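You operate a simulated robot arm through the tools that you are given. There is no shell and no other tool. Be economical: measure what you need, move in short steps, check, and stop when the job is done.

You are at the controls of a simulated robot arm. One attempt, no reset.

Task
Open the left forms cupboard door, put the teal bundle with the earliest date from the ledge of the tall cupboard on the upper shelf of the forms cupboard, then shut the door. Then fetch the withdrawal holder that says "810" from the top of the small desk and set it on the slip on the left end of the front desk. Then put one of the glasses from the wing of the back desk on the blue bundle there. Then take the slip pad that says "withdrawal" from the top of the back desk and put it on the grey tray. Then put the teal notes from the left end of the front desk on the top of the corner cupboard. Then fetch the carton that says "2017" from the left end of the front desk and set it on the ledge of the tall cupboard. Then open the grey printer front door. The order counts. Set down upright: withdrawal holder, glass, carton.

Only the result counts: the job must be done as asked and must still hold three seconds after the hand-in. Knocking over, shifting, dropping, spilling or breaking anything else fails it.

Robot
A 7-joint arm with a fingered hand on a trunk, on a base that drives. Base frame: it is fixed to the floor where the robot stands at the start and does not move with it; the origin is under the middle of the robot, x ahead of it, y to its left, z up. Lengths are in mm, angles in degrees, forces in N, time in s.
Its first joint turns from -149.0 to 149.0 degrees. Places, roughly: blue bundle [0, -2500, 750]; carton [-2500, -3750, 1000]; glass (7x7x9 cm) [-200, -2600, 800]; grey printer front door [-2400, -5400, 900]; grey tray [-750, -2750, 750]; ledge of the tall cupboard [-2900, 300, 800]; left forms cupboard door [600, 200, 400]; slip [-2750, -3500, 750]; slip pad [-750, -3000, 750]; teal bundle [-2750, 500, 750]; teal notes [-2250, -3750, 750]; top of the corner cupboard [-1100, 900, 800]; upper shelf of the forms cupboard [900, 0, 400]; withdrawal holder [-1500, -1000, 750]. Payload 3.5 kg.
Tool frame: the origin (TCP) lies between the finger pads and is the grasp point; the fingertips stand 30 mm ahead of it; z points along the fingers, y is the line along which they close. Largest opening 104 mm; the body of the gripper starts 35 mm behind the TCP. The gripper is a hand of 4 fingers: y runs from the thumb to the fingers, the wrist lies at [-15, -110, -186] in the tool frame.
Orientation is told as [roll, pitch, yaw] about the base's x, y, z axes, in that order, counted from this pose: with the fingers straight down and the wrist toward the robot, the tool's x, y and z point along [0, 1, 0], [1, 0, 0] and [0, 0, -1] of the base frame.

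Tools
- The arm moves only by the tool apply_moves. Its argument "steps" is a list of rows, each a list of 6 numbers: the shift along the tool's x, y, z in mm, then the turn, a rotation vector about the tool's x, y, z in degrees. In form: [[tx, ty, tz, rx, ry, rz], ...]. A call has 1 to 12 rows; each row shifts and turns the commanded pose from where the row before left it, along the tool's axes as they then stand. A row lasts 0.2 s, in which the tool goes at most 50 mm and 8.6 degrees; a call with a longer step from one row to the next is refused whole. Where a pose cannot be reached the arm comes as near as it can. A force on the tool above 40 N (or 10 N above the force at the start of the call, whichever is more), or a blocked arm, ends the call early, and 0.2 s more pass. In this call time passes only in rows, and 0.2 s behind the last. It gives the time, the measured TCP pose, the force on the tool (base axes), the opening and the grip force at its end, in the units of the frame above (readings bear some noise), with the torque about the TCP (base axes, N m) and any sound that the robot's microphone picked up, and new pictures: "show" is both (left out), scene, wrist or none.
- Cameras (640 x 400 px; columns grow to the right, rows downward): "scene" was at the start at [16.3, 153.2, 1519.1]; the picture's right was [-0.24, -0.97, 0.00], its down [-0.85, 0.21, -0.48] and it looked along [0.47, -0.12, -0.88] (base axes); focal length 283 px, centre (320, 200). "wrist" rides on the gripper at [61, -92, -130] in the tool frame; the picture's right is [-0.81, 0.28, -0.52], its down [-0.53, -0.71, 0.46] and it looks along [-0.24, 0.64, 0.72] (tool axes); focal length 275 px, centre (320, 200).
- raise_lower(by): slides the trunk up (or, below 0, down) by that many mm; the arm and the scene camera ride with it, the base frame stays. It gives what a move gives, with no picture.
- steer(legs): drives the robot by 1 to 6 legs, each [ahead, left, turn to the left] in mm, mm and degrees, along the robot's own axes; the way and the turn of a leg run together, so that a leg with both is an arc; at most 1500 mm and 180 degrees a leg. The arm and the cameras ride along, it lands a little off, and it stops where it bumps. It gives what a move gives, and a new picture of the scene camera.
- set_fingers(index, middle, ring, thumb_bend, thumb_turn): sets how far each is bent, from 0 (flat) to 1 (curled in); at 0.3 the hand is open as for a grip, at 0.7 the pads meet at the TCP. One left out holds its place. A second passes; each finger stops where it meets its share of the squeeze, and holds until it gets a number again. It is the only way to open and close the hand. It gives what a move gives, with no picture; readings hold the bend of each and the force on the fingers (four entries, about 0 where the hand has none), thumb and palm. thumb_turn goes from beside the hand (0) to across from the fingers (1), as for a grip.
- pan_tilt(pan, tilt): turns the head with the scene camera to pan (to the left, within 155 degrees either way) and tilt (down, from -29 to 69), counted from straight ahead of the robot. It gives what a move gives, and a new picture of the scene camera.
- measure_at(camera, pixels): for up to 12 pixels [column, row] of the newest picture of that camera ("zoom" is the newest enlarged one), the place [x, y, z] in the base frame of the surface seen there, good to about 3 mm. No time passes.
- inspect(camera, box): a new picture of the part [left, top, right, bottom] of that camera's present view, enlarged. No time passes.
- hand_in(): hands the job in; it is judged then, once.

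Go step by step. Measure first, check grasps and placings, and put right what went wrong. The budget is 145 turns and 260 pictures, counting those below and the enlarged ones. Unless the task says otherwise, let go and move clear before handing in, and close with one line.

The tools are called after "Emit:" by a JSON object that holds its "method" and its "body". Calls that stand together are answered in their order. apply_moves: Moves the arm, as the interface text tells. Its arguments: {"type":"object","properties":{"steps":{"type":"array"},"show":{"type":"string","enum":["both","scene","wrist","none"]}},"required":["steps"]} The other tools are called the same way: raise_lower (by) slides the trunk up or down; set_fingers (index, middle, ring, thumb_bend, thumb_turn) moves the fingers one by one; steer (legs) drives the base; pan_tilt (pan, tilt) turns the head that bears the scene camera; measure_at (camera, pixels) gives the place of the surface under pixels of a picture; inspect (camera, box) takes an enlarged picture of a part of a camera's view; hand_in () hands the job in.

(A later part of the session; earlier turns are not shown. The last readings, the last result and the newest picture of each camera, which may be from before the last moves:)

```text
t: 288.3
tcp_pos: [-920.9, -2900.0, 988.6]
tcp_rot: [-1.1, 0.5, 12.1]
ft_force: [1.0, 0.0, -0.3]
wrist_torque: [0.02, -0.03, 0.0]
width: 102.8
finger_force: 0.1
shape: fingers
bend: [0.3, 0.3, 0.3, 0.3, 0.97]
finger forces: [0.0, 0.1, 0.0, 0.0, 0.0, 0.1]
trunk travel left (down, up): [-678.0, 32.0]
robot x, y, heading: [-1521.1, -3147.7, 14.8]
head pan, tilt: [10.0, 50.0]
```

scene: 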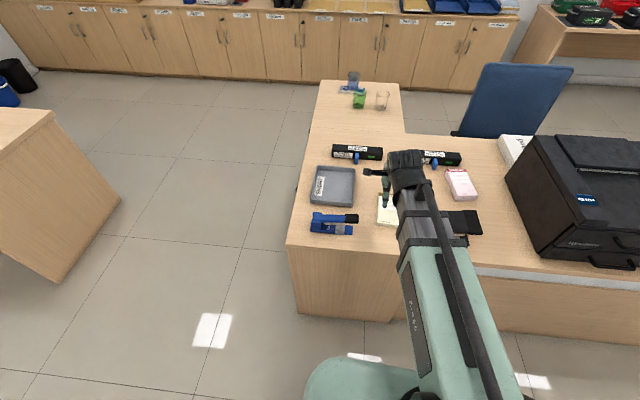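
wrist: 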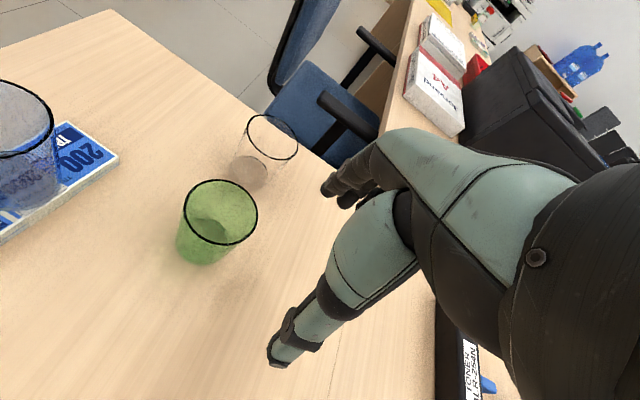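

Both the pad (461,184) and the tray (333,185) are in view. I'll zoom and measure them.

Emit:
{"method": "inspect", "body": {"camera": "scene", "box": [420, 145, 500, 215]}}

Emit:
{"method": "measure_at", "body": {"camera": "zoom", "pixels": [[212, 142], [355, 140], [250, 280], [420, 280], [320, 230], [280, 160], [350, 260], [120, 140], [480, 270], [215, 300]]}}

Emit:
{"method": "inspect", "body": {"camera": "scene", "box": [300, 140, 400, 220]}}

Emit:
{"method": "measure_at", "body": {"camera": "zoom", "pixels": [[120, 140], [345, 140], [345, 315], [80, 310], [225, 230], [150, 170], [310, 180], [310, 280], [140, 275]]}}

```text
5.71 times, centred on (460, 180) of scene
```

zoom: 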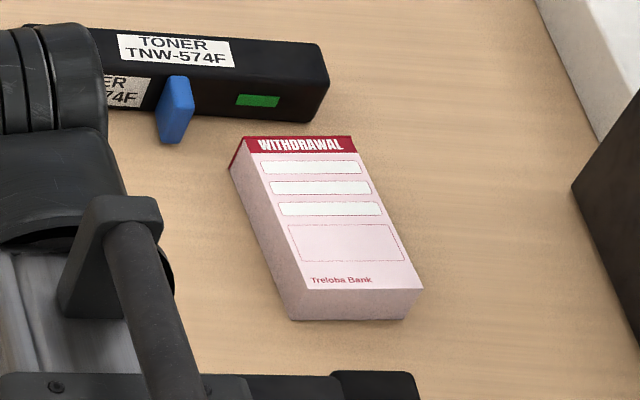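

```text
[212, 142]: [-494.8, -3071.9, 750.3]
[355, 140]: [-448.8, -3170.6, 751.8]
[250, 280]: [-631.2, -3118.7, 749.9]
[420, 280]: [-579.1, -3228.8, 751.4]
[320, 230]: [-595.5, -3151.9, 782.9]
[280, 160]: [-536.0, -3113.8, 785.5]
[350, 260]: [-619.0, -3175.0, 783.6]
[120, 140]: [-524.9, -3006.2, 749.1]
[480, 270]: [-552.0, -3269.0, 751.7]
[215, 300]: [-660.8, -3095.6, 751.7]
```

```text
5.00 times, centred on (350, 180) of scene
```

zoom: 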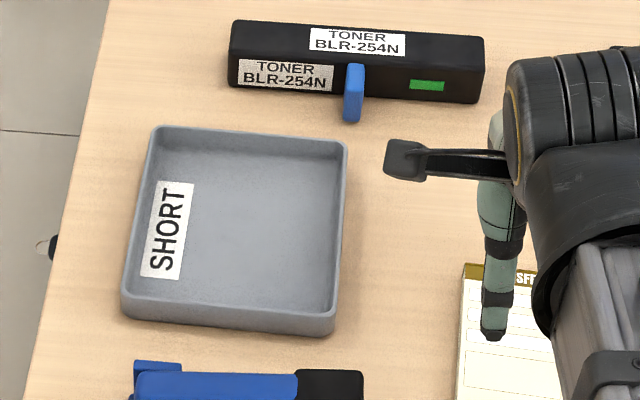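

```text
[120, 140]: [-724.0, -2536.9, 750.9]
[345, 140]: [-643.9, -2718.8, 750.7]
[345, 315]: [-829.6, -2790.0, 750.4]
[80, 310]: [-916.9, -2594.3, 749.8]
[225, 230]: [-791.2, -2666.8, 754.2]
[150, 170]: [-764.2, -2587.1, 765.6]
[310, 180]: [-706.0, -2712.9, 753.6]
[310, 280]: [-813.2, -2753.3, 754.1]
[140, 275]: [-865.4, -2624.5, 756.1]
```

The pad is centred near (-575,-3156), about 153×82×33, with its long axis at 25°. I'll drive 130 mm closer and turn the hand so the fingers close across its width.

Emit:
{"method": "steer", "body": {"legs": [[130, 0, 0]]}}

Emit:
{"method": "apply_moves", "body": {"steps": [[0, 0, 0, 0, 0, 8.5], [0, 0, 0, 0, 0, 8.5], [0, 0, 0, 0, 0, 8.5], [0, 0, 0, 0, 0, 8.5], [0, 0, 0, 0, 0, 8.5], [0, 0, 0, 0, 0, 8.5], [0, 0, 0, 0, 0, 8.5], [0, 0, 0, 0, 0, 8.5], [0, 0, 0, 0, 0, 8.5]]}}

```text
t: 289.6
tcp_pos: [-793.4, -2867.2, 988.0]
tcp_rot: [-1.0, 0.5, 12.2]
ft_force: [-0.1, -0.4, -0.2]
wrist_torque: [-0.01, 0.02, -0.03]
width: 103.1
finger_force: 0.1
shape: fingers
bend: [0.3, 0.3, 0.3, 0.3, 0.97]
finger forces: [0.1, 0.0, 0.0, 0.1, 0.1, 0.0]
trunk travel left (down, up): [-678.0, 32.0]
robot x, y, heading: [-1402.1, -3112.6, 14.6]
head pan, tilt: [10.0, 50.0]
```

scene: 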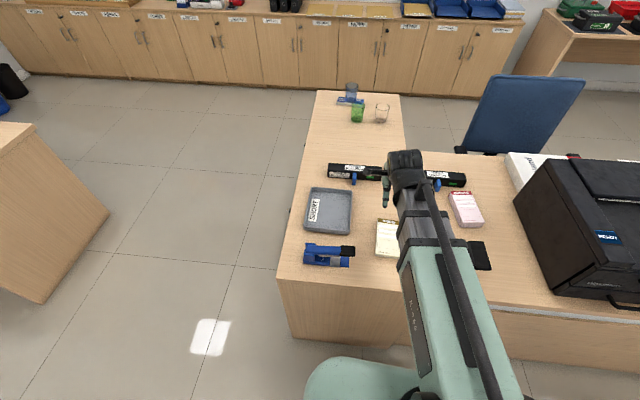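

```text
t: 291.6
tcp_pos: [-794.5, -2868.7, 988.6]
tcp_rot: [-0.7, -0.8, -64.4]
ft_force: [-0.7, 0.3, 0.0]
wrist_torque: [0.0, -0.01, 0.04]
width: 103.0
finger_force: 0.1
shape: fingers
bend: [0.3, 0.3, 0.3, 0.3, 0.97]
finger forces: [0.0, 0.1, 0.1, 0.1, 0.0, 0.0]
trunk travel left (down, up): [-678.0, 32.0]
robot x, y, heading: [-1399.1, -3107.3, 14.7]
head pan, tilt: [10.0, 50.0]
```

scene: 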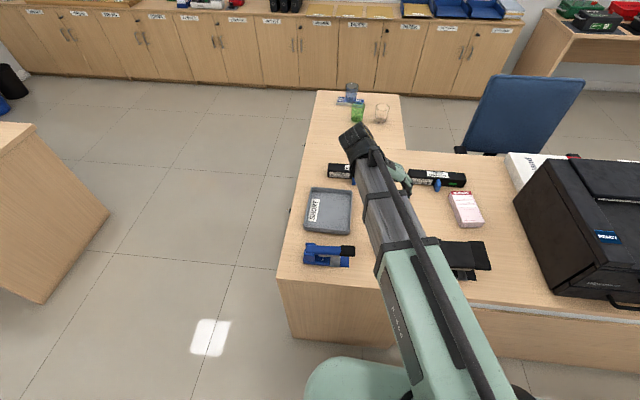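
wrist: 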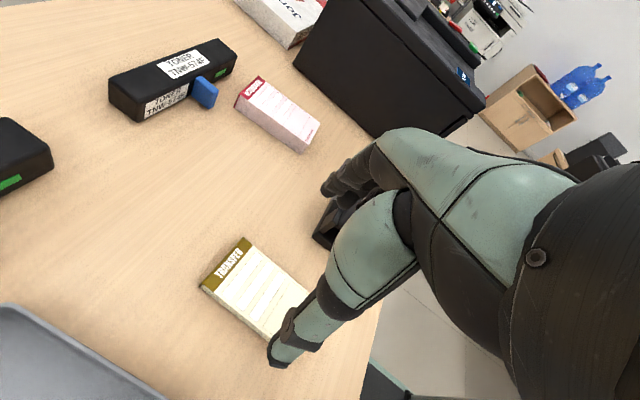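

The rotation reached. I'll carry the hand over the withdrawal pad.

Emit:
{"method": "apply_moves", "body": {"steps": [[9, 44, 0, 0, 0, 0], [9, 44, 0, 0, 0, 0], [9, 44, 0, 0, 0, 0], [9, 44, 0, 0, 0, 0], [9, 44, 0, 0, 0, 0], [9, 44, 0, 0, 0, 0], [10, 45, 0, 0, 0, 0], [10, 45, 0, 0, 0, 0], [0, 0, 45, 0, 0, 0], [0, 0, 45, 0, 0, 0]]}}

```text
t: 293.8
tcp_pos: [-571.9, -3156.2, 900.5]
tcp_rot: [-0.6, -0.7, -64.3]
ft_force: [0.9, 0.4, -0.3]
wrist_torque: [-0.01, -0.01, -0.01]
width: 103.2
finger_force: 0.0
shape: fingers
bend: [0.3, 0.3, 0.3, 0.3, 0.97]
finger forces: [0.1, 0.0, 0.1, 0.0, 0.0, 0.0]
trunk travel left (down, up): [-678.0, 32.0]
robot x, y, heading: [-1396.7, -3111.5, 14.8]
head pan, tilt: [10.0, 50.0]
```

scene: 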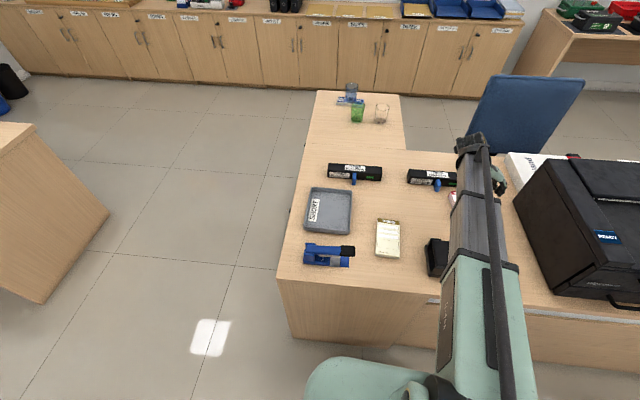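
wrist: 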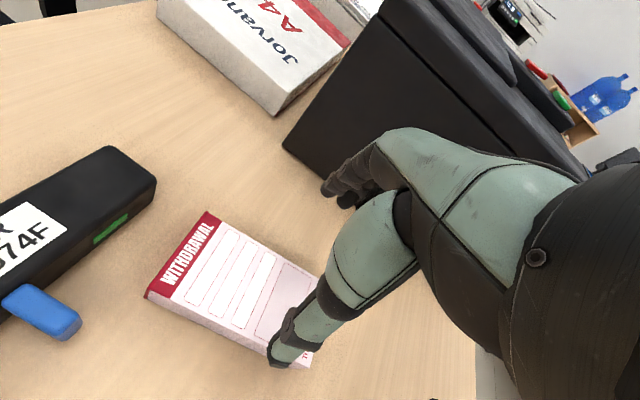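

I'll measure the pad's corners from here to fine-tune.

Emit:
{"method": "measure_at", "body": {"camera": "wrist", "pixels": [[208, 218], [152, 290], [316, 275], [265, 345], [205, 260], [290, 265], [230, 330], [240, 250], [300, 150]]}}

```text
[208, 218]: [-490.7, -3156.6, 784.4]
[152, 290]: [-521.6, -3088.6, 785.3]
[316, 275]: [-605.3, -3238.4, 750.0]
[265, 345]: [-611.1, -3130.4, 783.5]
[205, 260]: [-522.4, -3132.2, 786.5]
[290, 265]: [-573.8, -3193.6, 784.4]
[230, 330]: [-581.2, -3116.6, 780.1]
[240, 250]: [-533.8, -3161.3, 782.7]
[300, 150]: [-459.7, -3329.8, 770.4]
```

The fit is good. I'll shift 4 mm, descend to z≈788 and close.

Emit:
{"method": "apply_moves", "body": {"steps": [[0, -4, 30, 0, 0, 1], [0, 0, 35, 0, 0, 0], [0, 0, 20, 0, 0, 0], [0, 0, 15, 0, 0, 0], [0, 0, 12, 0, 0, 0]], "show": "wrist"}}

Emit:
{"method": "set_fingers", "body": {"index": 0.7, "middle": 0.7, "ring": 0.7, "thumb_bend": 0.7}}

Emit:
{"method": "apply_moves", "body": {"steps": [[0, 0, -15, 0, 0, 0], [0, 0, -40, 0, 0, 0], [0, 0, -45, 0, 0, 0]]}}

```text
t: 295.0
tcp_pos: [-576.6, -3153.4, 791.1]
tcp_rot: [-0.8, -0.8, -65.2]
ft_force: [0.7, -0.2, 0.4]
wrist_torque: [0.02, 0.01, 0.04]
width: 103.3
finger_force: 0.0
shape: fingers
bend: [0.3, 0.3, 0.3, 0.3, 0.97]
finger forces: [0.0, 0.1, 0.0, 0.0, 0.0, 0.0]
trunk travel left (down, up): [-678.0, 32.0]
robot x, y, heading: [-1397.1, -3110.2, 14.7]
head pan, tilt: [10.0, 50.0]
```

wrist: 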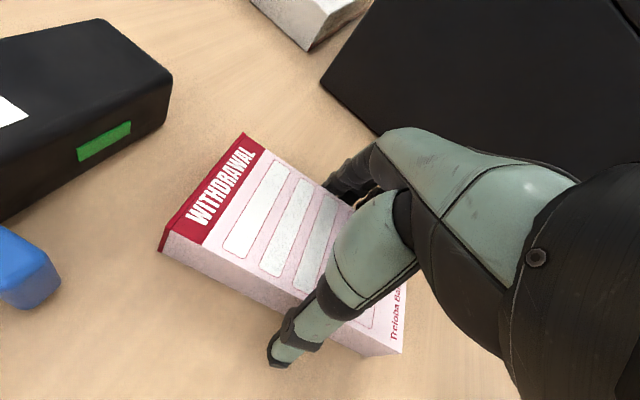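

```text
t: 296.0
tcp_pos: [-576.2, -3153.2, 790.3]
tcp_rot: [-0.8, -0.8, -65.3]
ft_force: [2.2, -2.5, 4.5]
wrist_torque: [-0.35, -0.13, 0.1]
width: 78.3
finger_force: 24.5
shape: fingers
bend: [0.43, 0.49, 0.49, 0.39, 0.94]
finger forces: [10.8, 7.6, 8.1, 0.1, 22.3, 0.0]
trunk travel left (down, up): [-678.0, 32.0]
robot x, y, heading: [-1396.4, -3109.7, 14.6]
head pan, tilt: [10.0, 50.0]
```

```text
t: 296.8
tcp_pos: [-574.4, -3150.8, 890.6]
tcp_rot: [-0.7, -0.7, -65.3]
ft_force: [0.8, 0.6, -2.4]
wrist_torque: [-0.08, 0.01, 0.0]
width: 78.3
finger_force: 23.9
shape: fingers
bend: [0.43, 0.5, 0.5, 0.39, 0.94]
finger forces: [9.3, 7.0, 7.4, 0.1, 23.4, 0.1]
trunk travel left (down, up): [-678.0, 32.0]
robot x, y, heading: [-1399.8, -3108.6, 14.7]
head pan, tilt: [10.0, 50.0]
```

scene: 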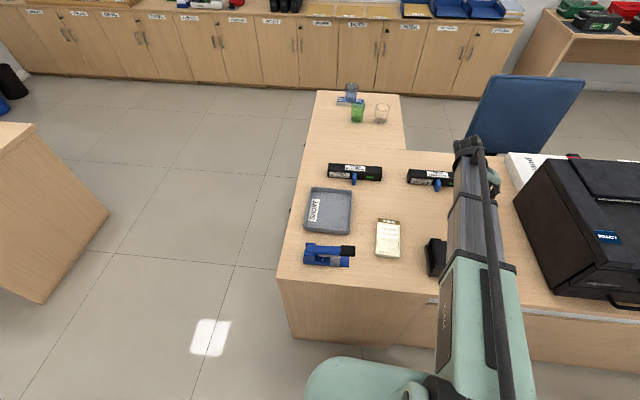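
wrist: 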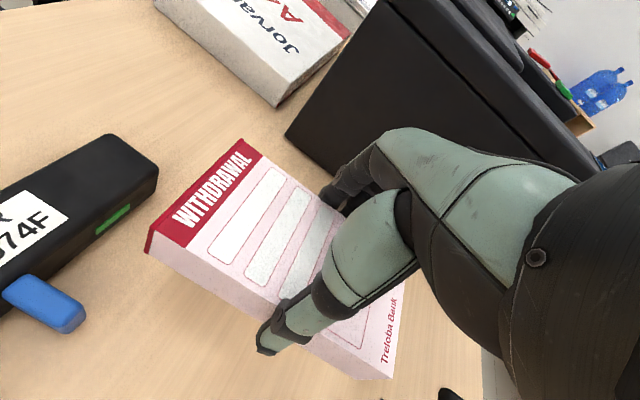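

The pad is held. I'll raise it, carry it back over the desk to the tray, and turn 4° to align with it.

Emit:
{"method": "apply_moves", "body": {"steps": [[0, -20, -35, 0, 0, 0], [0, -20, -35, 0, 0, 0], [0, -48, 0, 0, 0, 0], [0, -48, 0, 0, 0, 0], [0, -48, 0, 0, 0, 0], [0, -48, 0, 0, 0, 0], [0, -48, 0, 0, 0, 0], [0, -48, 0, 0, 0, 0], [0, -48, 0, 0, 0, 0], [0, -48, 0, 0, 0, 0], [2, -48, 0, 0, 0, 0], [2, -48, 0, 0, 0, 4.2]]}}

```text
t: 299.4
tcp_pos: [-790.4, -2675.9, 954.2]
tcp_rot: [-0.6, -0.9, -69.5]
ft_force: [0.1, 0.9, -3.2]
wrist_torque: [-0.07, 0.0, 0.0]
width: 78.3
finger_force: 23.2
shape: fingers
bend: [0.43, 0.5, 0.5, 0.39, 0.94]
finger forces: [9.3, 6.9, 7.4, 0.1, 23.6, 0.0]
trunk travel left (down, up): [-678.0, 32.0]
robot x, y, heading: [-1398.5, -3110.9, 14.6]
head pan, tilt: [10.0, 50.0]
```

scene: 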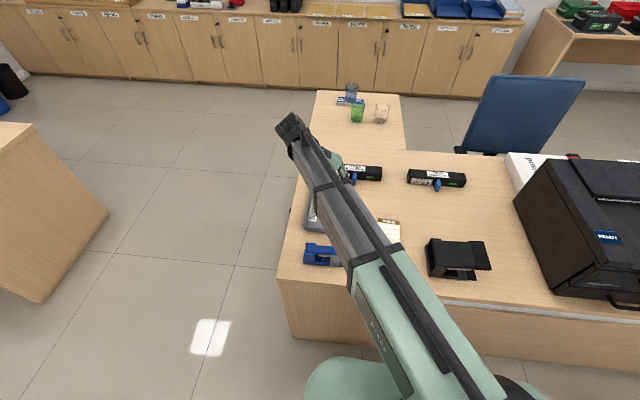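
wrist: 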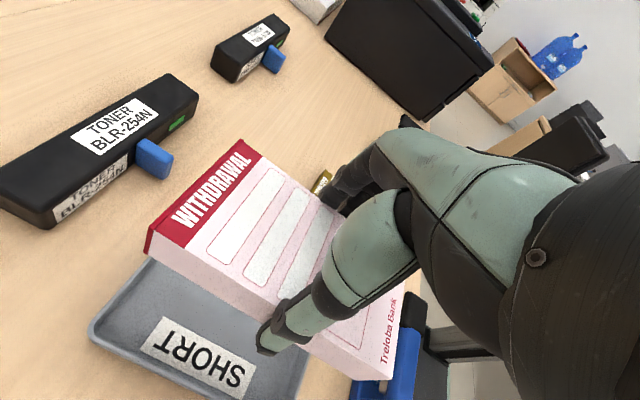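

It's above the tray. I'll lower to 40 mm above and check alignment.

Emit:
{"method": "apply_moves", "body": {"steps": [[0, 0, 40, 0, 0, 0], [0, 0, 40, 0, 0, 0], [0, 0, 35, 0, 0, 0]]}}

```text
t: 300.2
tcp_pos: [-791.7, -2676.7, 838.6]
tcp_rot: [-0.5, -0.9, -69.4]
ft_force: [-0.5, -1.1, -2.4]
wrist_torque: [-0.03, -0.02, -0.03]
width: 78.5
finger_force: 23.8
shape: fingers
bend: [0.43, 0.5, 0.5, 0.39, 0.94]
finger forces: [9.3, 6.9, 7.3, 0.0, 23.7, 0.0]
trunk travel left (down, up): [-678.0, 32.0]
robot x, y, heading: [-1399.0, -3110.7, 14.4]
head pan, tilt: [10.0, 50.0]
```

scene: 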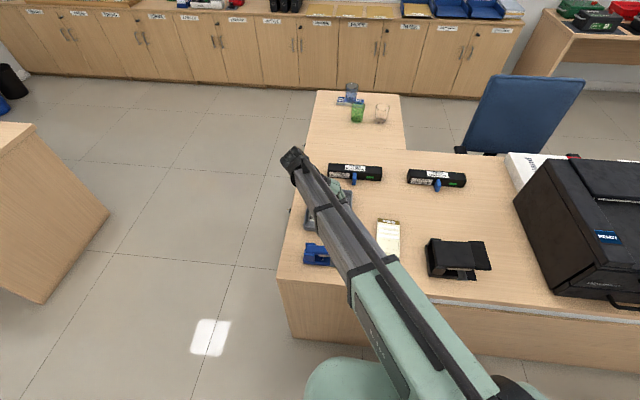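
wrist: 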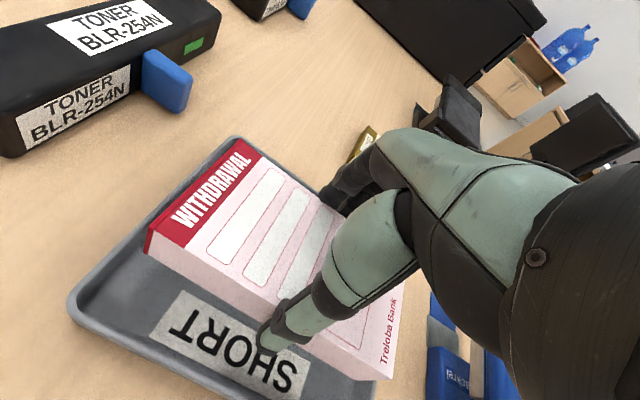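

I'll check the pad against the tray's rim.

Emit:
{"method": "measure_at", "body": {"camera": "wrist", "pixels": [[237, 140], [75, 305], [175, 200], [270, 160], [250, 150], [150, 240], [150, 350], [370, 385], [280, 300]]}}

```text
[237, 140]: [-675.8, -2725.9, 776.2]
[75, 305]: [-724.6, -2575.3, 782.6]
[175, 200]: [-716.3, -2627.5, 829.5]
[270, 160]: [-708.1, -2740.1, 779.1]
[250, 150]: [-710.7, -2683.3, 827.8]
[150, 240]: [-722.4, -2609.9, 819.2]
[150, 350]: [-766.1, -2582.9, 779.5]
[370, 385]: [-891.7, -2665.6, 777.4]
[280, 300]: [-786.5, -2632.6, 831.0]
```

The pad is about 5 mm east of centre, so I'll nudge it, rotate 2° and lower into the tray.

Emit:
{"method": "apply_moves", "body": {"steps": [[-5, 3, 0, 0, 0, 2.2], [0, 0, 22, 0, 0, 0], [0, 0, 12, 0, 0, 0], [0, 0, 5, 0, 0, 0], [0, 0, 2.5, 0, 0, 0], [0, 0, 2, 0, 0, 0]]}}

```text
t: 301.6
tcp_pos: [-795.0, -2685.1, 795.2]
tcp_rot: [-0.5, -0.9, -71.8]
ft_force: [1.0, 1.4, 7.8]
wrist_torque: [-0.33, -0.05, 0.02]
width: 78.3
finger_force: 23.9
shape: fingers
bend: [0.43, 0.5, 0.5, 0.39, 0.94]
finger forces: [9.1, 7.0, 7.6, 0.0, 24.9, 0.0]
trunk travel left (down, up): [-678.0, 32.0]
robot x, y, heading: [-1395.9, -3114.1, 14.7]
head pan, tilt: [10.0, 50.0]
```

scene: 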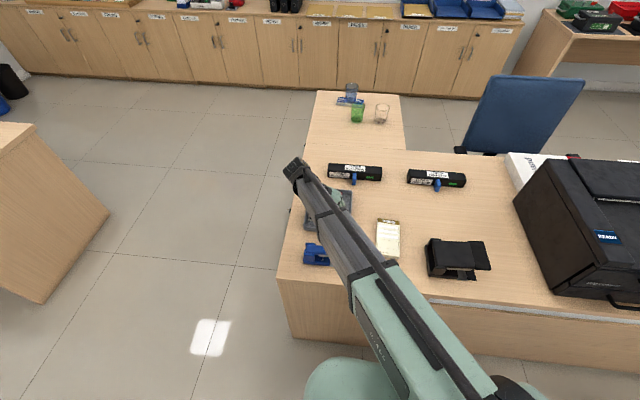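
wrist: 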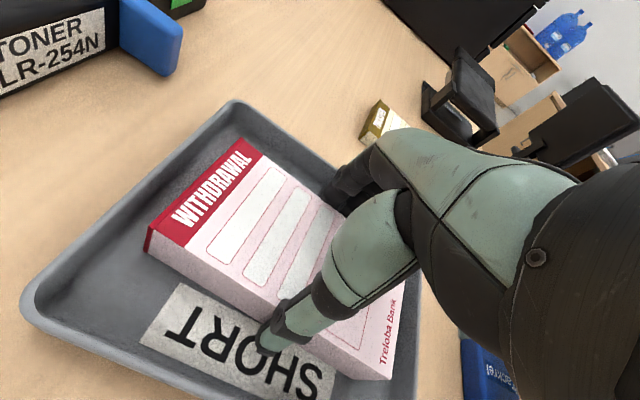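

The pad rests flat in the tray. I'll open slightly and lift clear.

Emit:
{"method": "set_fingers", "body": {"index": 0.38, "middle": 0.38, "ring": 0.38, "thumb_bend": 0.33}}

Emit:
{"method": "apply_moves", "body": {"steps": [[0, 0, -20, 0, 0, 0], [0, 0, -40, 0, 0, 0], [0, 0, -45, 0, 0, 0], [0, 0, -45, 0, 0, 0]]}}

```text
t: 302.6
tcp_pos: [-793.7, -2685.2, 794.5]
tcp_rot: [-0.5, -0.9, -71.7]
ft_force: [0.8, 0.9, 1.0]
wrist_torque: [0.07, 0.03, -0.03]
width: 91.0
finger_force: 0.7
shape: fingers
bend: [0.38, 0.38, 0.38, 0.32, 0.97]
finger forces: [0.0, 0.1, 0.0, 0.0, 1.8, 0.0]
trunk travel left (down, up): [-678.0, 32.0]
robot x, y, heading: [-1400.3, -3111.7, 14.6]
head pan, tilt: [10.0, 50.0]
```

```text
t: 303.6
tcp_pos: [-794.0, -2681.2, 945.5]
tcp_rot: [-0.6, -0.9, -71.6]
ft_force: [0.4, 0.2, 0.2]
wrist_torque: [-0.01, 0.01, 0.0]
width: 89.8
finger_force: 0.0
shape: fingers
bend: [0.38, 0.38, 0.38, 0.33, 0.97]
finger forces: [0.1, 0.0, 0.0, 0.0, 0.0, 0.0]
trunk travel left (down, up): [-678.0, 32.0]
robot x, y, heading: [-1395.3, -3112.5, 14.7]
head pan, tilt: [10.0, 50.0]
```

scene: 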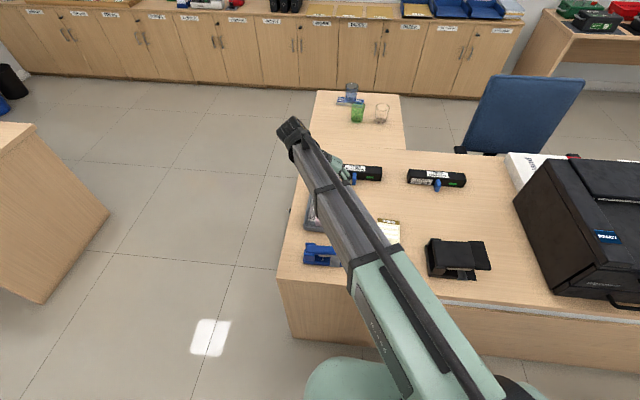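
wrist: 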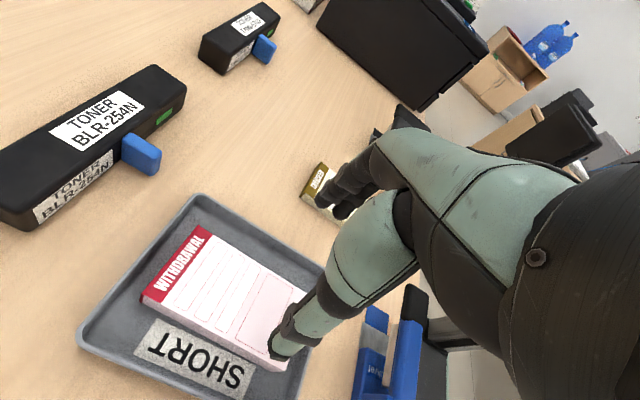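

The pad is in the tray. Next come the teal notes on the front desk. I'll retract the arm, turn the hand back, then back off and turn to face the front desk.

Emit:
{"method": "apply_moves", "body": {"steps": [[-18, 43, 0, 0, 0, 0], [-18, 43, 0, 0, 0, 0], [-18, 43, 0, 0, 0, 0], [-18, 43, 0, 0, 0, 0], [-18, 43, 0, 0, 0, 0], [-17, 43, 0, 0, 0, -8], [0, 0, 0, 0, 0, -8.5], [0, 0, 0, 0, 0, -8.5], [0, 0, 0, 0, 0, -8.5], [0, 0, 0, 0, 0, -8.5], [0, 0, 0, 0, 0, -8.5], [0, 0, 0, 0, 0, -8.5]], "show": "none"}}

Emit:
{"method": "steer", "body": {"legs": [[-200, 0, 0], [0, 0, 180]]}}

```text
t: 306.2
tcp_pos: [-813.5, -2960.5, 949.1]
tcp_rot: [-0.9, 0.0, -12.6]
ft_force: [0.1, -0.5, 0.0]
wrist_torque: [0.02, 0.01, -0.01]
width: 89.5
finger_force: 0.0
shape: fingers
bend: [0.38, 0.38, 0.38, 0.33, 0.97]
finger forces: [0.1, 0.0, 0.0, 0.0, 0.1, 0.0]
trunk travel left (down, up): [-678.0, 32.0]
robot x, y, heading: [-1395.9, -3112.7, 14.7]
head pan, tilt: [10.0, 50.0]
```

```text
t: 315.2
tcp_pos: [-2168.3, -3332.7, 949.9]
tcp_rot: [-1.0, 0.0, 169.5]
ft_force: [0.0, -0.1, -0.1]
wrist_torque: [0.04, -0.03, -0.02]
width: 89.6
finger_force: 0.2
shape: fingers
bend: [0.38, 0.38, 0.38, 0.33, 0.97]
finger forces: [0.0, 0.0, 0.1, 0.1, 0.0, 0.1]
trunk travel left (down, up): [-678.0, 32.0]
robot x, y, heading: [-1591.2, -3157.2, -163.1]
head pan, tilt: [10.0, 50.0]
```

scene: 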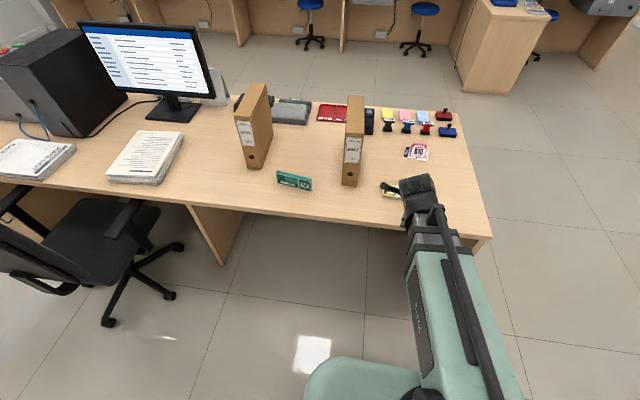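

The teal notes are at (294,180) and two cartons stand with labels at (246,130) and (352,148). I'll zoom in and measure.

Emit:
{"method": "inspect", "body": {"camera": "scene", "box": [225, 75, 385, 205]}}

Emit:
{"method": "measure_at", "body": {"camera": "zoom", "pixels": [[215, 395], [350, 400], [285, 385], [80, 370], [130, 400], [30, 60], [40, 180], [490, 110], [520, 300], [200, 400]]}}

Emit:
{"method": "inspect", "body": {"camera": "scene", "box": [270, 165, 320, 197]}}

Emit:
{"method": "measure_at", "body": {"camera": "zoom", "pixels": [[95, 90], [540, 185], [540, 280], [100, 190], [300, 200], [100, 130], [500, 245], [300, 330], [110, 75], [530, 165], [320, 110]]}}

```text
3.08 times, centred on (305, 140) of scene
```

zoom: 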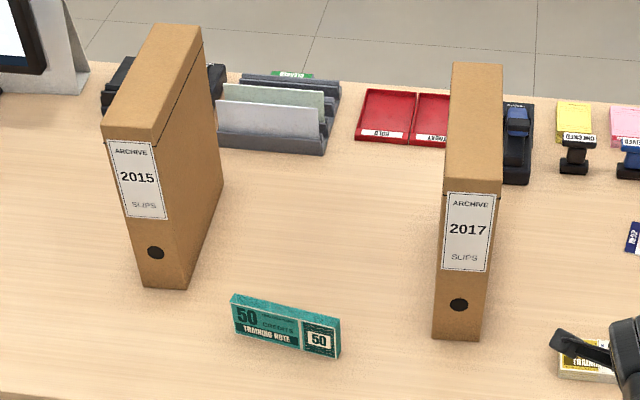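

```text
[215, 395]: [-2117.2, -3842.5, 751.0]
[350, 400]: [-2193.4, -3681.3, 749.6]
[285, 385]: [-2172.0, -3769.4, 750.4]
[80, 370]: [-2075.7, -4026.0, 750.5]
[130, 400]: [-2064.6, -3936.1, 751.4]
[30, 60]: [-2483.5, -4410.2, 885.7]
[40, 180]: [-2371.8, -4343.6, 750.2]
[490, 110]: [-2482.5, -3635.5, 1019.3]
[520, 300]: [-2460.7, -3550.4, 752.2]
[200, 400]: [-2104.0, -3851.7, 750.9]
```

```text
12.50 times, centred on (295, 181) of scene
```

zoom: 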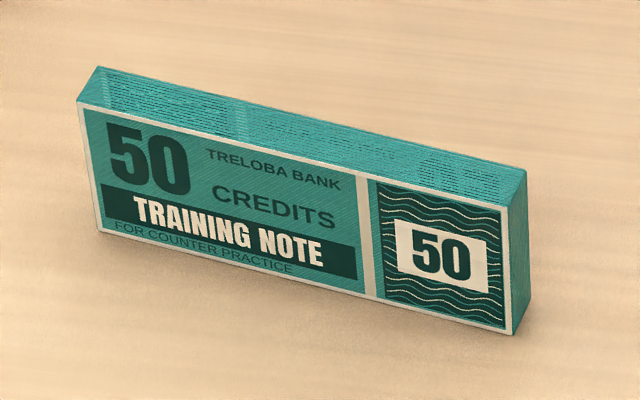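

```text
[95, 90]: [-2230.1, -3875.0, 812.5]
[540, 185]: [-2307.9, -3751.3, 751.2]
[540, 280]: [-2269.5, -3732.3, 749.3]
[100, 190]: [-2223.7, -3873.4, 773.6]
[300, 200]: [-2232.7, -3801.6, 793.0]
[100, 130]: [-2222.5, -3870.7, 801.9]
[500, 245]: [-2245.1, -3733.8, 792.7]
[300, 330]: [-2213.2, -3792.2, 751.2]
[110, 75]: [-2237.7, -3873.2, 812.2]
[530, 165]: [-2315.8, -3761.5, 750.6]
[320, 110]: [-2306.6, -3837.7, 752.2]
```

The notes stand on edge, 150 long, 20 thick, top z 812, centred near (-2244,-3802). The carton labelled 2017 is the right one. I'll check the chair's distance before I strafe left.

Emit:
{"method": "measure_at", "body": {"camera": "scene", "pixels": [[165, 295], [110, 322], [180, 245], [150, 205], [75, 290], [110, 245]]}}

Emit:
{"method": "steer", "body": {"legs": [[0, 380, 0]]}}

```text
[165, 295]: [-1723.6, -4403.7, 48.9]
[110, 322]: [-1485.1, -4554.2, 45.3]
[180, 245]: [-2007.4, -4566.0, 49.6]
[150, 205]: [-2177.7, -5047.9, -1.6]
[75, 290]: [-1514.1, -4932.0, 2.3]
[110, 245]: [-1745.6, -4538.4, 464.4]
```

```text
t: 317.6
tcp_pos: [-2059.2, -3695.9, 949.9]
tcp_rot: [-1.1, 0.0, 169.5]
ft_force: [0.4, -1.3, -0.7]
wrist_torque: [0.0, 0.0, -0.01]
width: 89.6
finger_force: 0.0
shape: fingers
bend: [0.38, 0.38, 0.38, 0.33, 0.97]
finger forces: [0.0, 0.0, 0.0, 0.1, 0.0, 0.1]
trunk travel left (down, up): [-678.0, 32.0]
robot x, y, heading: [-1482.3, -3525.4, -163.1]
head pan, tilt: [10.0, 50.0]
```

scene: 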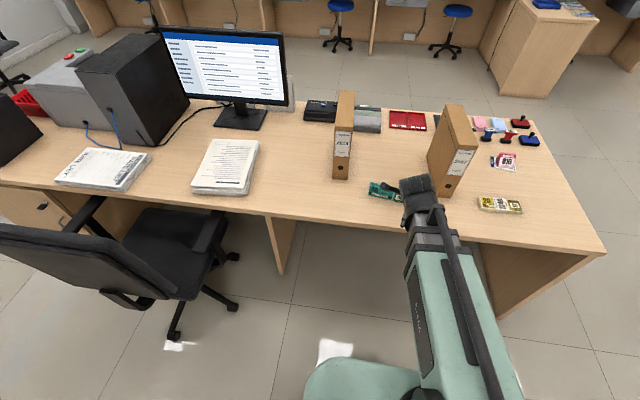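

Chair is far enough. I'll open the hand, turn it square to the notes and move above them.

Emit:
{"method": "set_fingers", "body": {"index": 0.35, "middle": 0.35, "ring": 0.35, "thumb_bend": 0.35}}

Emit:
{"method": "apply_moves", "body": {"steps": [[0, 0, 0, 0, 0, -6.7], [0, 0, 0, 0, 0, -6.7], [0, 0, 0, 0, 0, -6.7], [15, 40, 15, 0, 0, 0], [15, 40, 15, 0, 0, 0], [15, 40, 15, 0, 0, 0], [15, 40, 15, 0, 0, 0], [14, 40, 10, 0, 0, 0]]}}

```text
t: 318.6
tcp_pos: [-2058.7, -3695.4, 949.4]
tcp_rot: [-1.1, 0.0, 169.5]
ft_force: [-0.2, 0.7, 0.0]
wrist_torque: [0.03, -0.03, -0.01]
width: 90.9
finger_force: 0.1
shape: fingers
bend: [0.35, 0.35, 0.35, 0.35, 0.97]
finger forces: [0.0, 0.0, 0.0, 0.0, 0.0, 0.0]
trunk travel left (down, up): [-678.0, 32.0]
robot x, y, heading: [-1482.8, -3525.2, -163.1]
head pan, tilt: [10.0, 50.0]
```

```text
t: 320.4
tcp_pos: [-2243.6, -3802.3, 878.1]
tcp_rot: [-1.0, 0.4, -170.4]
ft_force: [0.5, -0.1, -0.4]
wrist_torque: [0.04, 0.02, -0.03]
width: 90.6
finger_force: 0.1
shape: fingers
bend: [0.35, 0.35, 0.35, 0.35, 0.97]
finger forces: [0.0, 0.0, 0.0, 0.1, 0.0, 0.0]
trunk travel left (down, up): [-678.0, 32.0]
robot x, y, heading: [-1482.9, -3523.8, -163.2]
head pan, tilt: [10.0, 50.0]
```

scene: 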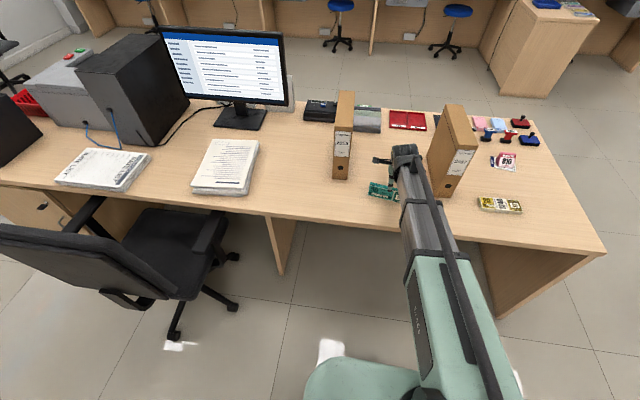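
wrist: 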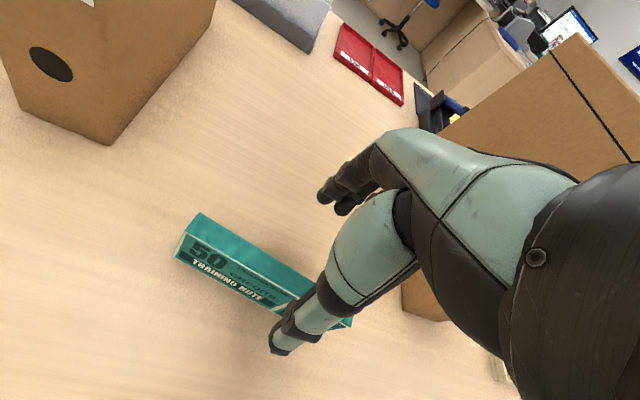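

I'll measure the notes' top edge from here for a final correction.

Emit:
{"method": "measure_at", "body": {"camera": "wrist", "pixels": [[203, 218], [190, 238], [300, 290], [310, 278], [250, 258], [255, 245], [240, 280]]}}

```text
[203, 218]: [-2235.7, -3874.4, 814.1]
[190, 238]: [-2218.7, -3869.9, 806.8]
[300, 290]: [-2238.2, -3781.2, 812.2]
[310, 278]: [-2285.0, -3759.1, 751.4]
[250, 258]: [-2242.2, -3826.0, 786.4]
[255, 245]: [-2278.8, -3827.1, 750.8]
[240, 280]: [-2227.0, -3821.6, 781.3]
```

Position is good. I'll descend 83 mm, close and lift.

Emit:
{"method": "apply_moves", "body": {"steps": [[0, -3, 30, 0, 0, 0], [0, 0, 30, 0, 0, 0], [0, 0, 23, 0, 0, 0]], "show": "none"}}

Emit:
{"method": "set_fingers", "body": {"index": 0.8, "middle": 0.8, "ring": 0.8, "thumb_bend": 0.7}}

Emit:
{"method": "apply_moves", "body": {"steps": [[0, 0, -15, 0, 0, 0], [0, 0, -40, 0, 0, 0], [0, 0, -45, 0, 0, 0]]}}

```text
t: 321.2
tcp_pos: [-2240.9, -3798.3, 795.0]
tcp_rot: [-1.1, 0.4, -170.4]
ft_force: [1.1, -0.6, -0.4]
wrist_torque: [0.01, -0.07, -0.05]
width: 90.7
finger_force: 0.0
shape: fingers
bend: [0.35, 0.35, 0.35, 0.35, 0.97]
finger forces: [0.0, 0.0, 0.0, 0.1, 0.1, 0.0]
trunk travel left (down, up): [-678.0, 32.0]
robot x, y, heading: [-1484.0, -3523.6, -163.0]
head pan, tilt: [10.0, 50.0]
```

```text
t: 322.2
tcp_pos: [-2239.8, -3797.3, 794.9]
tcp_rot: [-1.0, 0.3, -170.4]
ft_force: [-0.7, 0.1, -1.1]
wrist_torque: [0.06, 0.02, 0.04]
width: 14.4
finger_force: 16.1
shape: fingers
bend: [0.74, 0.78, 0.8, 0.62, 0.94]
finger forces: [6.8, 7.4, 1.7, 0.0, 16.0, 0.1]
trunk travel left (down, up): [-678.0, 32.0]
robot x, y, heading: [-1483.9, -3523.7, -163.1]
head pan, tilt: [10.0, 50.0]
```

```text
t: 323.0
tcp_pos: [-2241.6, -3799.7, 894.4]
tcp_rot: [-0.9, 0.4, -170.4]
ft_force: [-0.1, 0.1, -2.2]
wrist_torque: [-0.01, 0.02, 0.0]
width: 14.8
finger_force: 15.9
shape: fingers
bend: [0.74, 0.78, 0.8, 0.62, 0.94]
finger forces: [7.1, 7.1, 1.5, 0.0, 15.6, 0.1]
trunk travel left (down, up): [-678.0, 32.0]
robot x, y, heading: [-1478.6, -3522.5, -163.3]
head pan, tilt: [10.0, 50.0]
```

scene: 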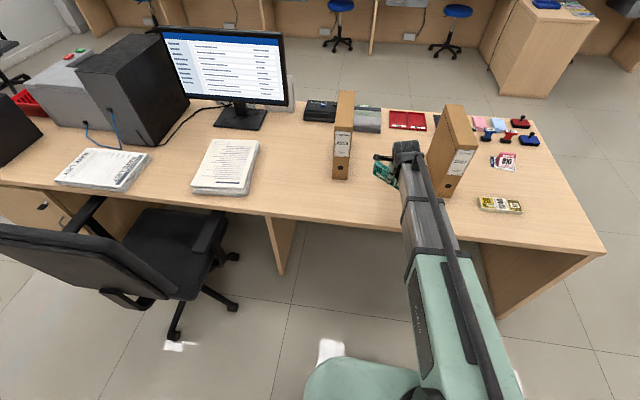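
wrist: 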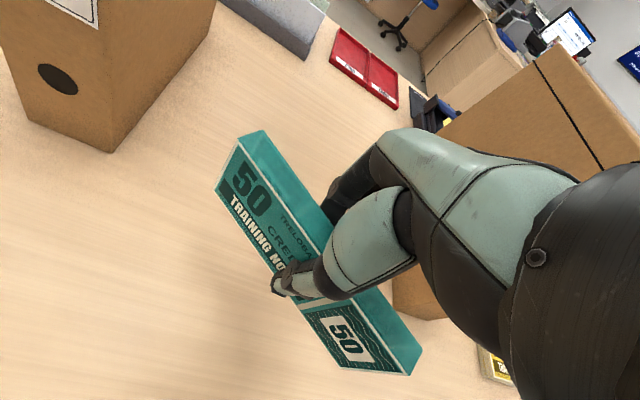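

The notes are held. I'll retract and drive round to the corner cupboard.

Emit:
{"method": "apply_moves", "body": {"steps": [[0, -40, -25, 0, 0, 0], [0, -45, -20, 0, 0, 0], [0, -45, 0, 0, 0, 0], [0, -45, 0, 0, 0, 0]], "show": "none"}}

Emit:
{"method": "steer", "body": {"legs": [[0, 0, -103.6], [1373, 0, 0], [0, 0, -73.6], [1180, 0, 0], [0, 0, 73], [1450, 0, 0]]}}

```text
t: 324.0
tcp_pos: [-2066.9, -3771.2, 940.0]
tcp_rot: [-0.9, 0.4, -170.4]
ft_force: [0.4, 0.1, -0.4]
wrist_torque: [0.0, 0.02, -0.02]
width: 14.7
finger_force: 15.3
shape: fingers
bend: [0.74, 0.78, 0.8, 0.62, 0.94]
finger forces: [7.1, 6.9, 1.3, 0.1, 15.5, 0.1]
trunk travel left (down, up): [-678.0, 32.0]
robot x, y, heading: [-1485.7, -3525.5, -163.2]
head pan, tilt: [10.0, 50.0]
```

```text
t: 354.1
tcp_pos: [-465.0, 289.3, 940.1]
tcp_rot: [-1.0, 0.4, 83.4]
ft_force: [1.0, -0.2, -1.3]
wrist_torque: [-0.02, 0.0, 0.03]
width: 13.6
finger_force: 12.9
shape: fingers
bend: [0.75, 0.78, 0.8, 0.62, 0.94]
finger forces: [6.2, 5.9, 0.7, 0.1, 12.9, 0.0]
trunk travel left (down, up): [-678.0, 32.0]
robot x, y, heading: [-391.2, -341.6, 90.6]
head pan, tilt: [10.0, 50.0]
```

scene: 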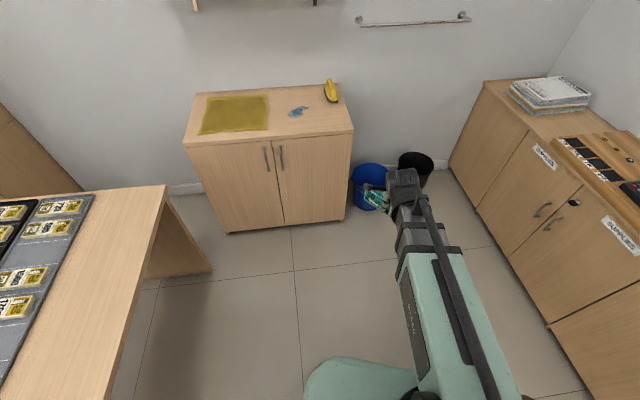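

The corner cupboard is in view with a cloth, a blue item and a yellow sponge on top. I'll measure the top and the free area at its right front (315,125).

Emit:
{"method": "measure_at", "body": {"camera": "scene", "pixels": [[186, 143], [351, 132], [205, 94], [318, 90], [310, 125], [265, 128], [298, 113], [285, 95], [330, 100], [335, 118], [285, 130]]}}

Emit:
{"method": "set_fingers", "body": {"index": 0.85, "middle": 0.85, "ring": 0.85, "thumb_bend": 0.75}}

Emit:
{"method": "inspect", "body": {"camera": "scene", "box": [180, 70, 370, 160]}}

```text
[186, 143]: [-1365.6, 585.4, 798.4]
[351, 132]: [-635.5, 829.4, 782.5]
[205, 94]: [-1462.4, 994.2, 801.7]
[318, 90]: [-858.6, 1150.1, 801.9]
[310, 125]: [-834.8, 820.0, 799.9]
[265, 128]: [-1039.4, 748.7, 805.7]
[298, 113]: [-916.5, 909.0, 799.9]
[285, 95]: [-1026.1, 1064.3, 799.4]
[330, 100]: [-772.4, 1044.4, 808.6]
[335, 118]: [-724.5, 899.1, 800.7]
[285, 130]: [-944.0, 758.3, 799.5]
```

```text
t: 355.1
tcp_pos: [-466.0, 290.7, 939.4]
tcp_rot: [-1.0, 0.4, 83.4]
ft_force: [-0.8, 0.4, -1.2]
wrist_torque: [0.01, -0.02, 0.01]
width: 14.3
finger_force: 23.5
shape: fingers
bend: [0.76, 0.83, 0.85, 0.62, 0.92]
finger forces: [10.3, 11.7, 1.0, 0.1, 23.3, 0.0]
trunk travel left (down, up): [-678.0, 32.0]
robot x, y, heading: [-390.8, -342.1, 90.4]
head pan, tilt: [10.0, 50.0]
```

```text
3.37 times, centred on (275, 115) of scene
```

zoom: 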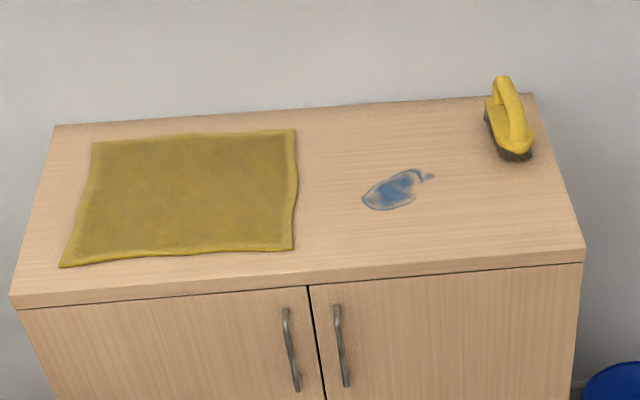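

The blue spot is only a stain. I'll set the notes at the right front, around (-826,860), so I drive closer and face the cupboard.

Emit:
{"method": "steer", "body": {"legs": [[460, 190, 0], [0, 0, 18]]}}

```text
t: 359.0
tcp_pos: [-845.0, 695.5, 940.1]
tcp_rot: [-1.0, 0.4, 100.9]
ft_force: [0.5, 0.2, -1.7]
wrist_torque: [0.0, -0.01, -0.01]
width: 14.2
finger_force: 23.0
shape: fingers
bend: [0.76, 0.83, 0.85, 0.62, 0.92]
finger forces: [10.5, 11.5, 1.0, 0.1, 23.1, 0.1]
trunk travel left (down, up): [-678.0, 32.0]
robot x, y, heading: [-584.3, 114.9, 108.0]
head pan, tilt: [10.0, 50.0]
```

scene: 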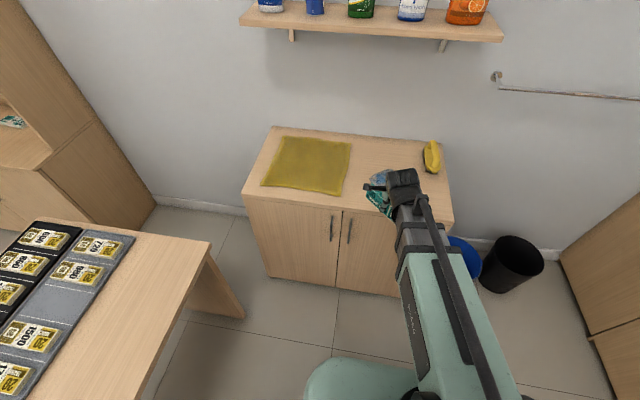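

I'll align the hand, move over the spot and lower to just above the top.

Emit:
{"method": "apply_moves", "body": {"steps": [[0, 0, 0, 0, 0, -7.6], [-18, 38, 0, 0, 0, 0], [-18, 38, 0, 0, 0, 0], [-17, 37, 0, 0, 0, 0], [-17, 37, 0, 0, 0, 0], [0, 0, 30, 0, 0, 0], [0, 0, 30, 0, 0, 0], [0, 0, 25, 0, 0, 0]]}}

```text
t: 360.8
tcp_pos: [-823.6, 860.7, 854.1]
tcp_rot: [-0.9, 0.6, 108.5]
ft_force: [0.3, 0.1, -1.3]
wrist_torque: [0.02, -0.03, 0.0]
width: 14.2
finger_force: 22.9
shape: fingers
bend: [0.76, 0.83, 0.85, 0.62, 0.92]
finger forces: [10.6, 11.7, 0.8, 0.0, 23.3, 0.0]
trunk travel left (down, up): [-678.0, 32.0]
robot x, y, heading: [-583.3, 114.9, 107.9]
head pan, tilt: [10.0, 50.0]
```

scene: 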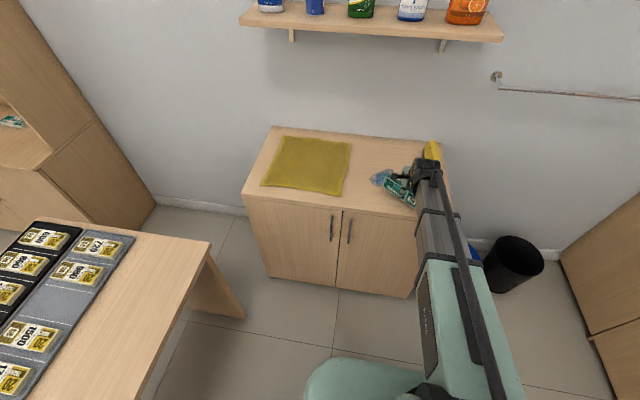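
wrist: 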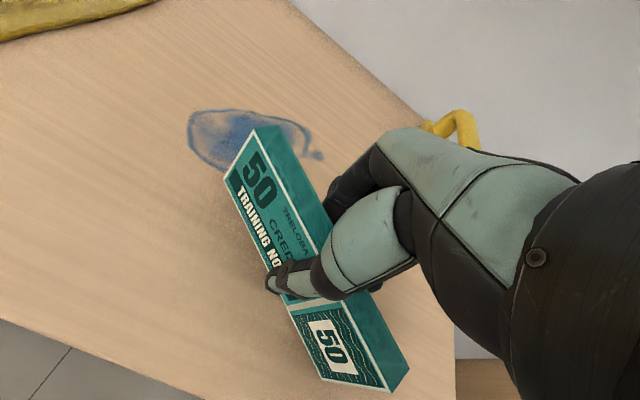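

The notes may have pitched in the grip, so I'll measure their ends.

Emit:
{"method": "measure_at", "body": {"camera": "wrist", "pixels": [[272, 135], [256, 140], [392, 372], [232, 180], [322, 372], [400, 360], [330, 365], [240, 165]]}}

```text
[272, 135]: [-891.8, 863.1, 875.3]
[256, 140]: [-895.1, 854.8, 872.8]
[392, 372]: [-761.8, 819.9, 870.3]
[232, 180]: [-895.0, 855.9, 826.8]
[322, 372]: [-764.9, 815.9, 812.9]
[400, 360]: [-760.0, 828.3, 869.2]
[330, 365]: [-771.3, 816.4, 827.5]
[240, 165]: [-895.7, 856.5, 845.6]
```

The notes are level but twisted 34° in the grip, which is fine. I'll move 40 mm further from the front edge and lower until contact.

Emit:
{"method": "apply_moves", "body": {"steps": [[0, 40, 0, 0, 0, 0], [0, 0, 3, 0, 0, 0], [0, 0, 2, 0, 0, 0], [0, 0, 1.5, 0, 0, 0], [0, 0, 1.5, 0, 0, 0]], "show": "none"}}

```text
t: 362.0
tcp_pos: [-837.6, 897.9, 847.1]
tcp_rot: [-0.8, 0.4, 108.6]
ft_force: [-1.8, -0.5, 1.2]
wrist_torque: [-0.08, -0.22, 0.0]
width: 14.3
finger_force: 23.2
shape: fingers
bend: [0.76, 0.83, 0.85, 0.62, 0.92]
finger forces: [10.8, 11.3, 1.3, 0.1, 23.7, 0.0]
trunk travel left (down, up): [-678.0, 32.0]
robot x, y, heading: [-586.8, 116.2, 107.9]
head pan, tilt: [10.0, 50.0]
```

Slight contact begins, so I'll lower 2 mm more and release.

Emit:
{"method": "apply_moves", "body": {"steps": [[0, 0, 1.5, 0, 0, 0], [0, 0, 1, 0, 0, 0]], "show": "none"}}

Emit:
{"method": "set_fingers", "body": {"index": 0.35, "middle": 0.35, "ring": 0.35, "thumb_bend": 0.35}}

Emit:
{"method": "apply_moves", "body": {"steps": [[0, 0, -30, 0, 0, 0], [0, 0, -40, 0, 0, 0], [0, -40, -30, 0, 0, 0]]}}

```text
t: 362.6
tcp_pos: [-836.8, 898.0, 844.3]
tcp_rot: [-0.9, 0.4, 108.6]
ft_force: [-1.1, 0.6, 9.0]
wrist_torque: [-0.26, -0.18, 0.01]
width: 14.3
finger_force: 24.1
shape: fingers
bend: [0.76, 0.84, 0.85, 0.62, 0.92]
finger forces: [11.4, 11.7, 1.6, 0.0, 24.3, 0.0]
trunk travel left (down, up): [-678.0, 32.0]
robot x, y, heading: [-586.8, 115.1, 108.0]
head pan, tilt: [10.0, 50.0]
```

```text
t: 363.6
tcp_pos: [-837.3, 898.4, 843.2]
tcp_rot: [-0.9, 0.5, 108.5]
ft_force: [0.0, -1.5, 0.3]
wrist_torque: [0.02, 0.01, 0.02]
width: 90.0
finger_force: 0.1
shape: fingers
bend: [0.35, 0.35, 0.35, 0.35, 0.97]
finger forces: [0.0, 0.0, 0.0, 0.1, 0.0, 0.1]
trunk travel left (down, up): [-678.0, 32.0]
robot x, y, heading: [-586.2, 116.6, 108.0]
head pan, tilt: [10.0, 50.0]
```

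```text
t: 364.4
tcp_pos: [-825.8, 858.8, 944.0]
tcp_rot: [-0.9, 0.5, 108.4]
ft_force: [-0.2, 0.6, -0.8]
wrist_torque: [0.0, 0.01, 0.0]
width: 90.6
finger_force: 0.0
shape: fingers
bend: [0.35, 0.35, 0.35, 0.35, 0.97]
finger forces: [0.1, 0.0, 0.1, 0.0, 0.0, 0.1]
trunk travel left (down, up): [-678.0, 32.0]
robot x, y, heading: [-585.9, 114.5, 108.3]
head pan, tilt: [10.0, 50.0]
```

scene: 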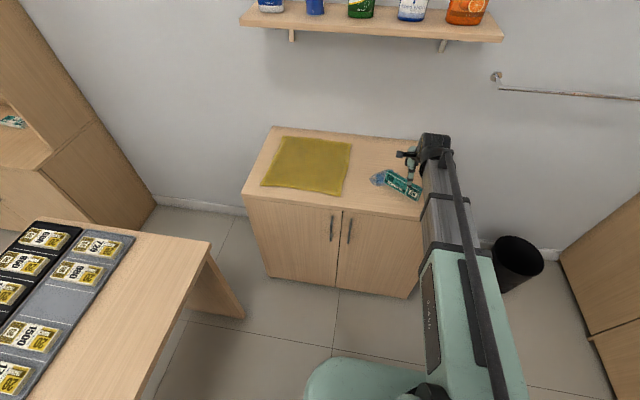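
wrist: 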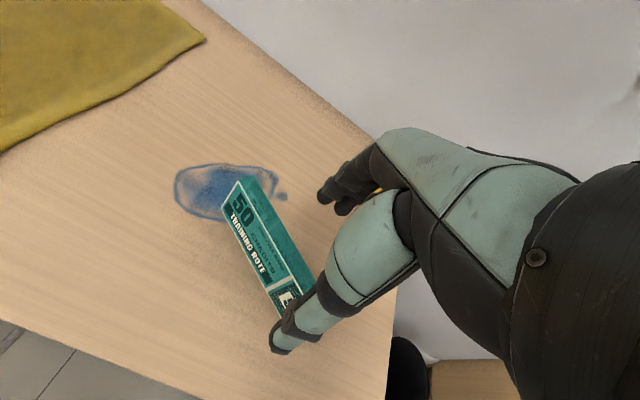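

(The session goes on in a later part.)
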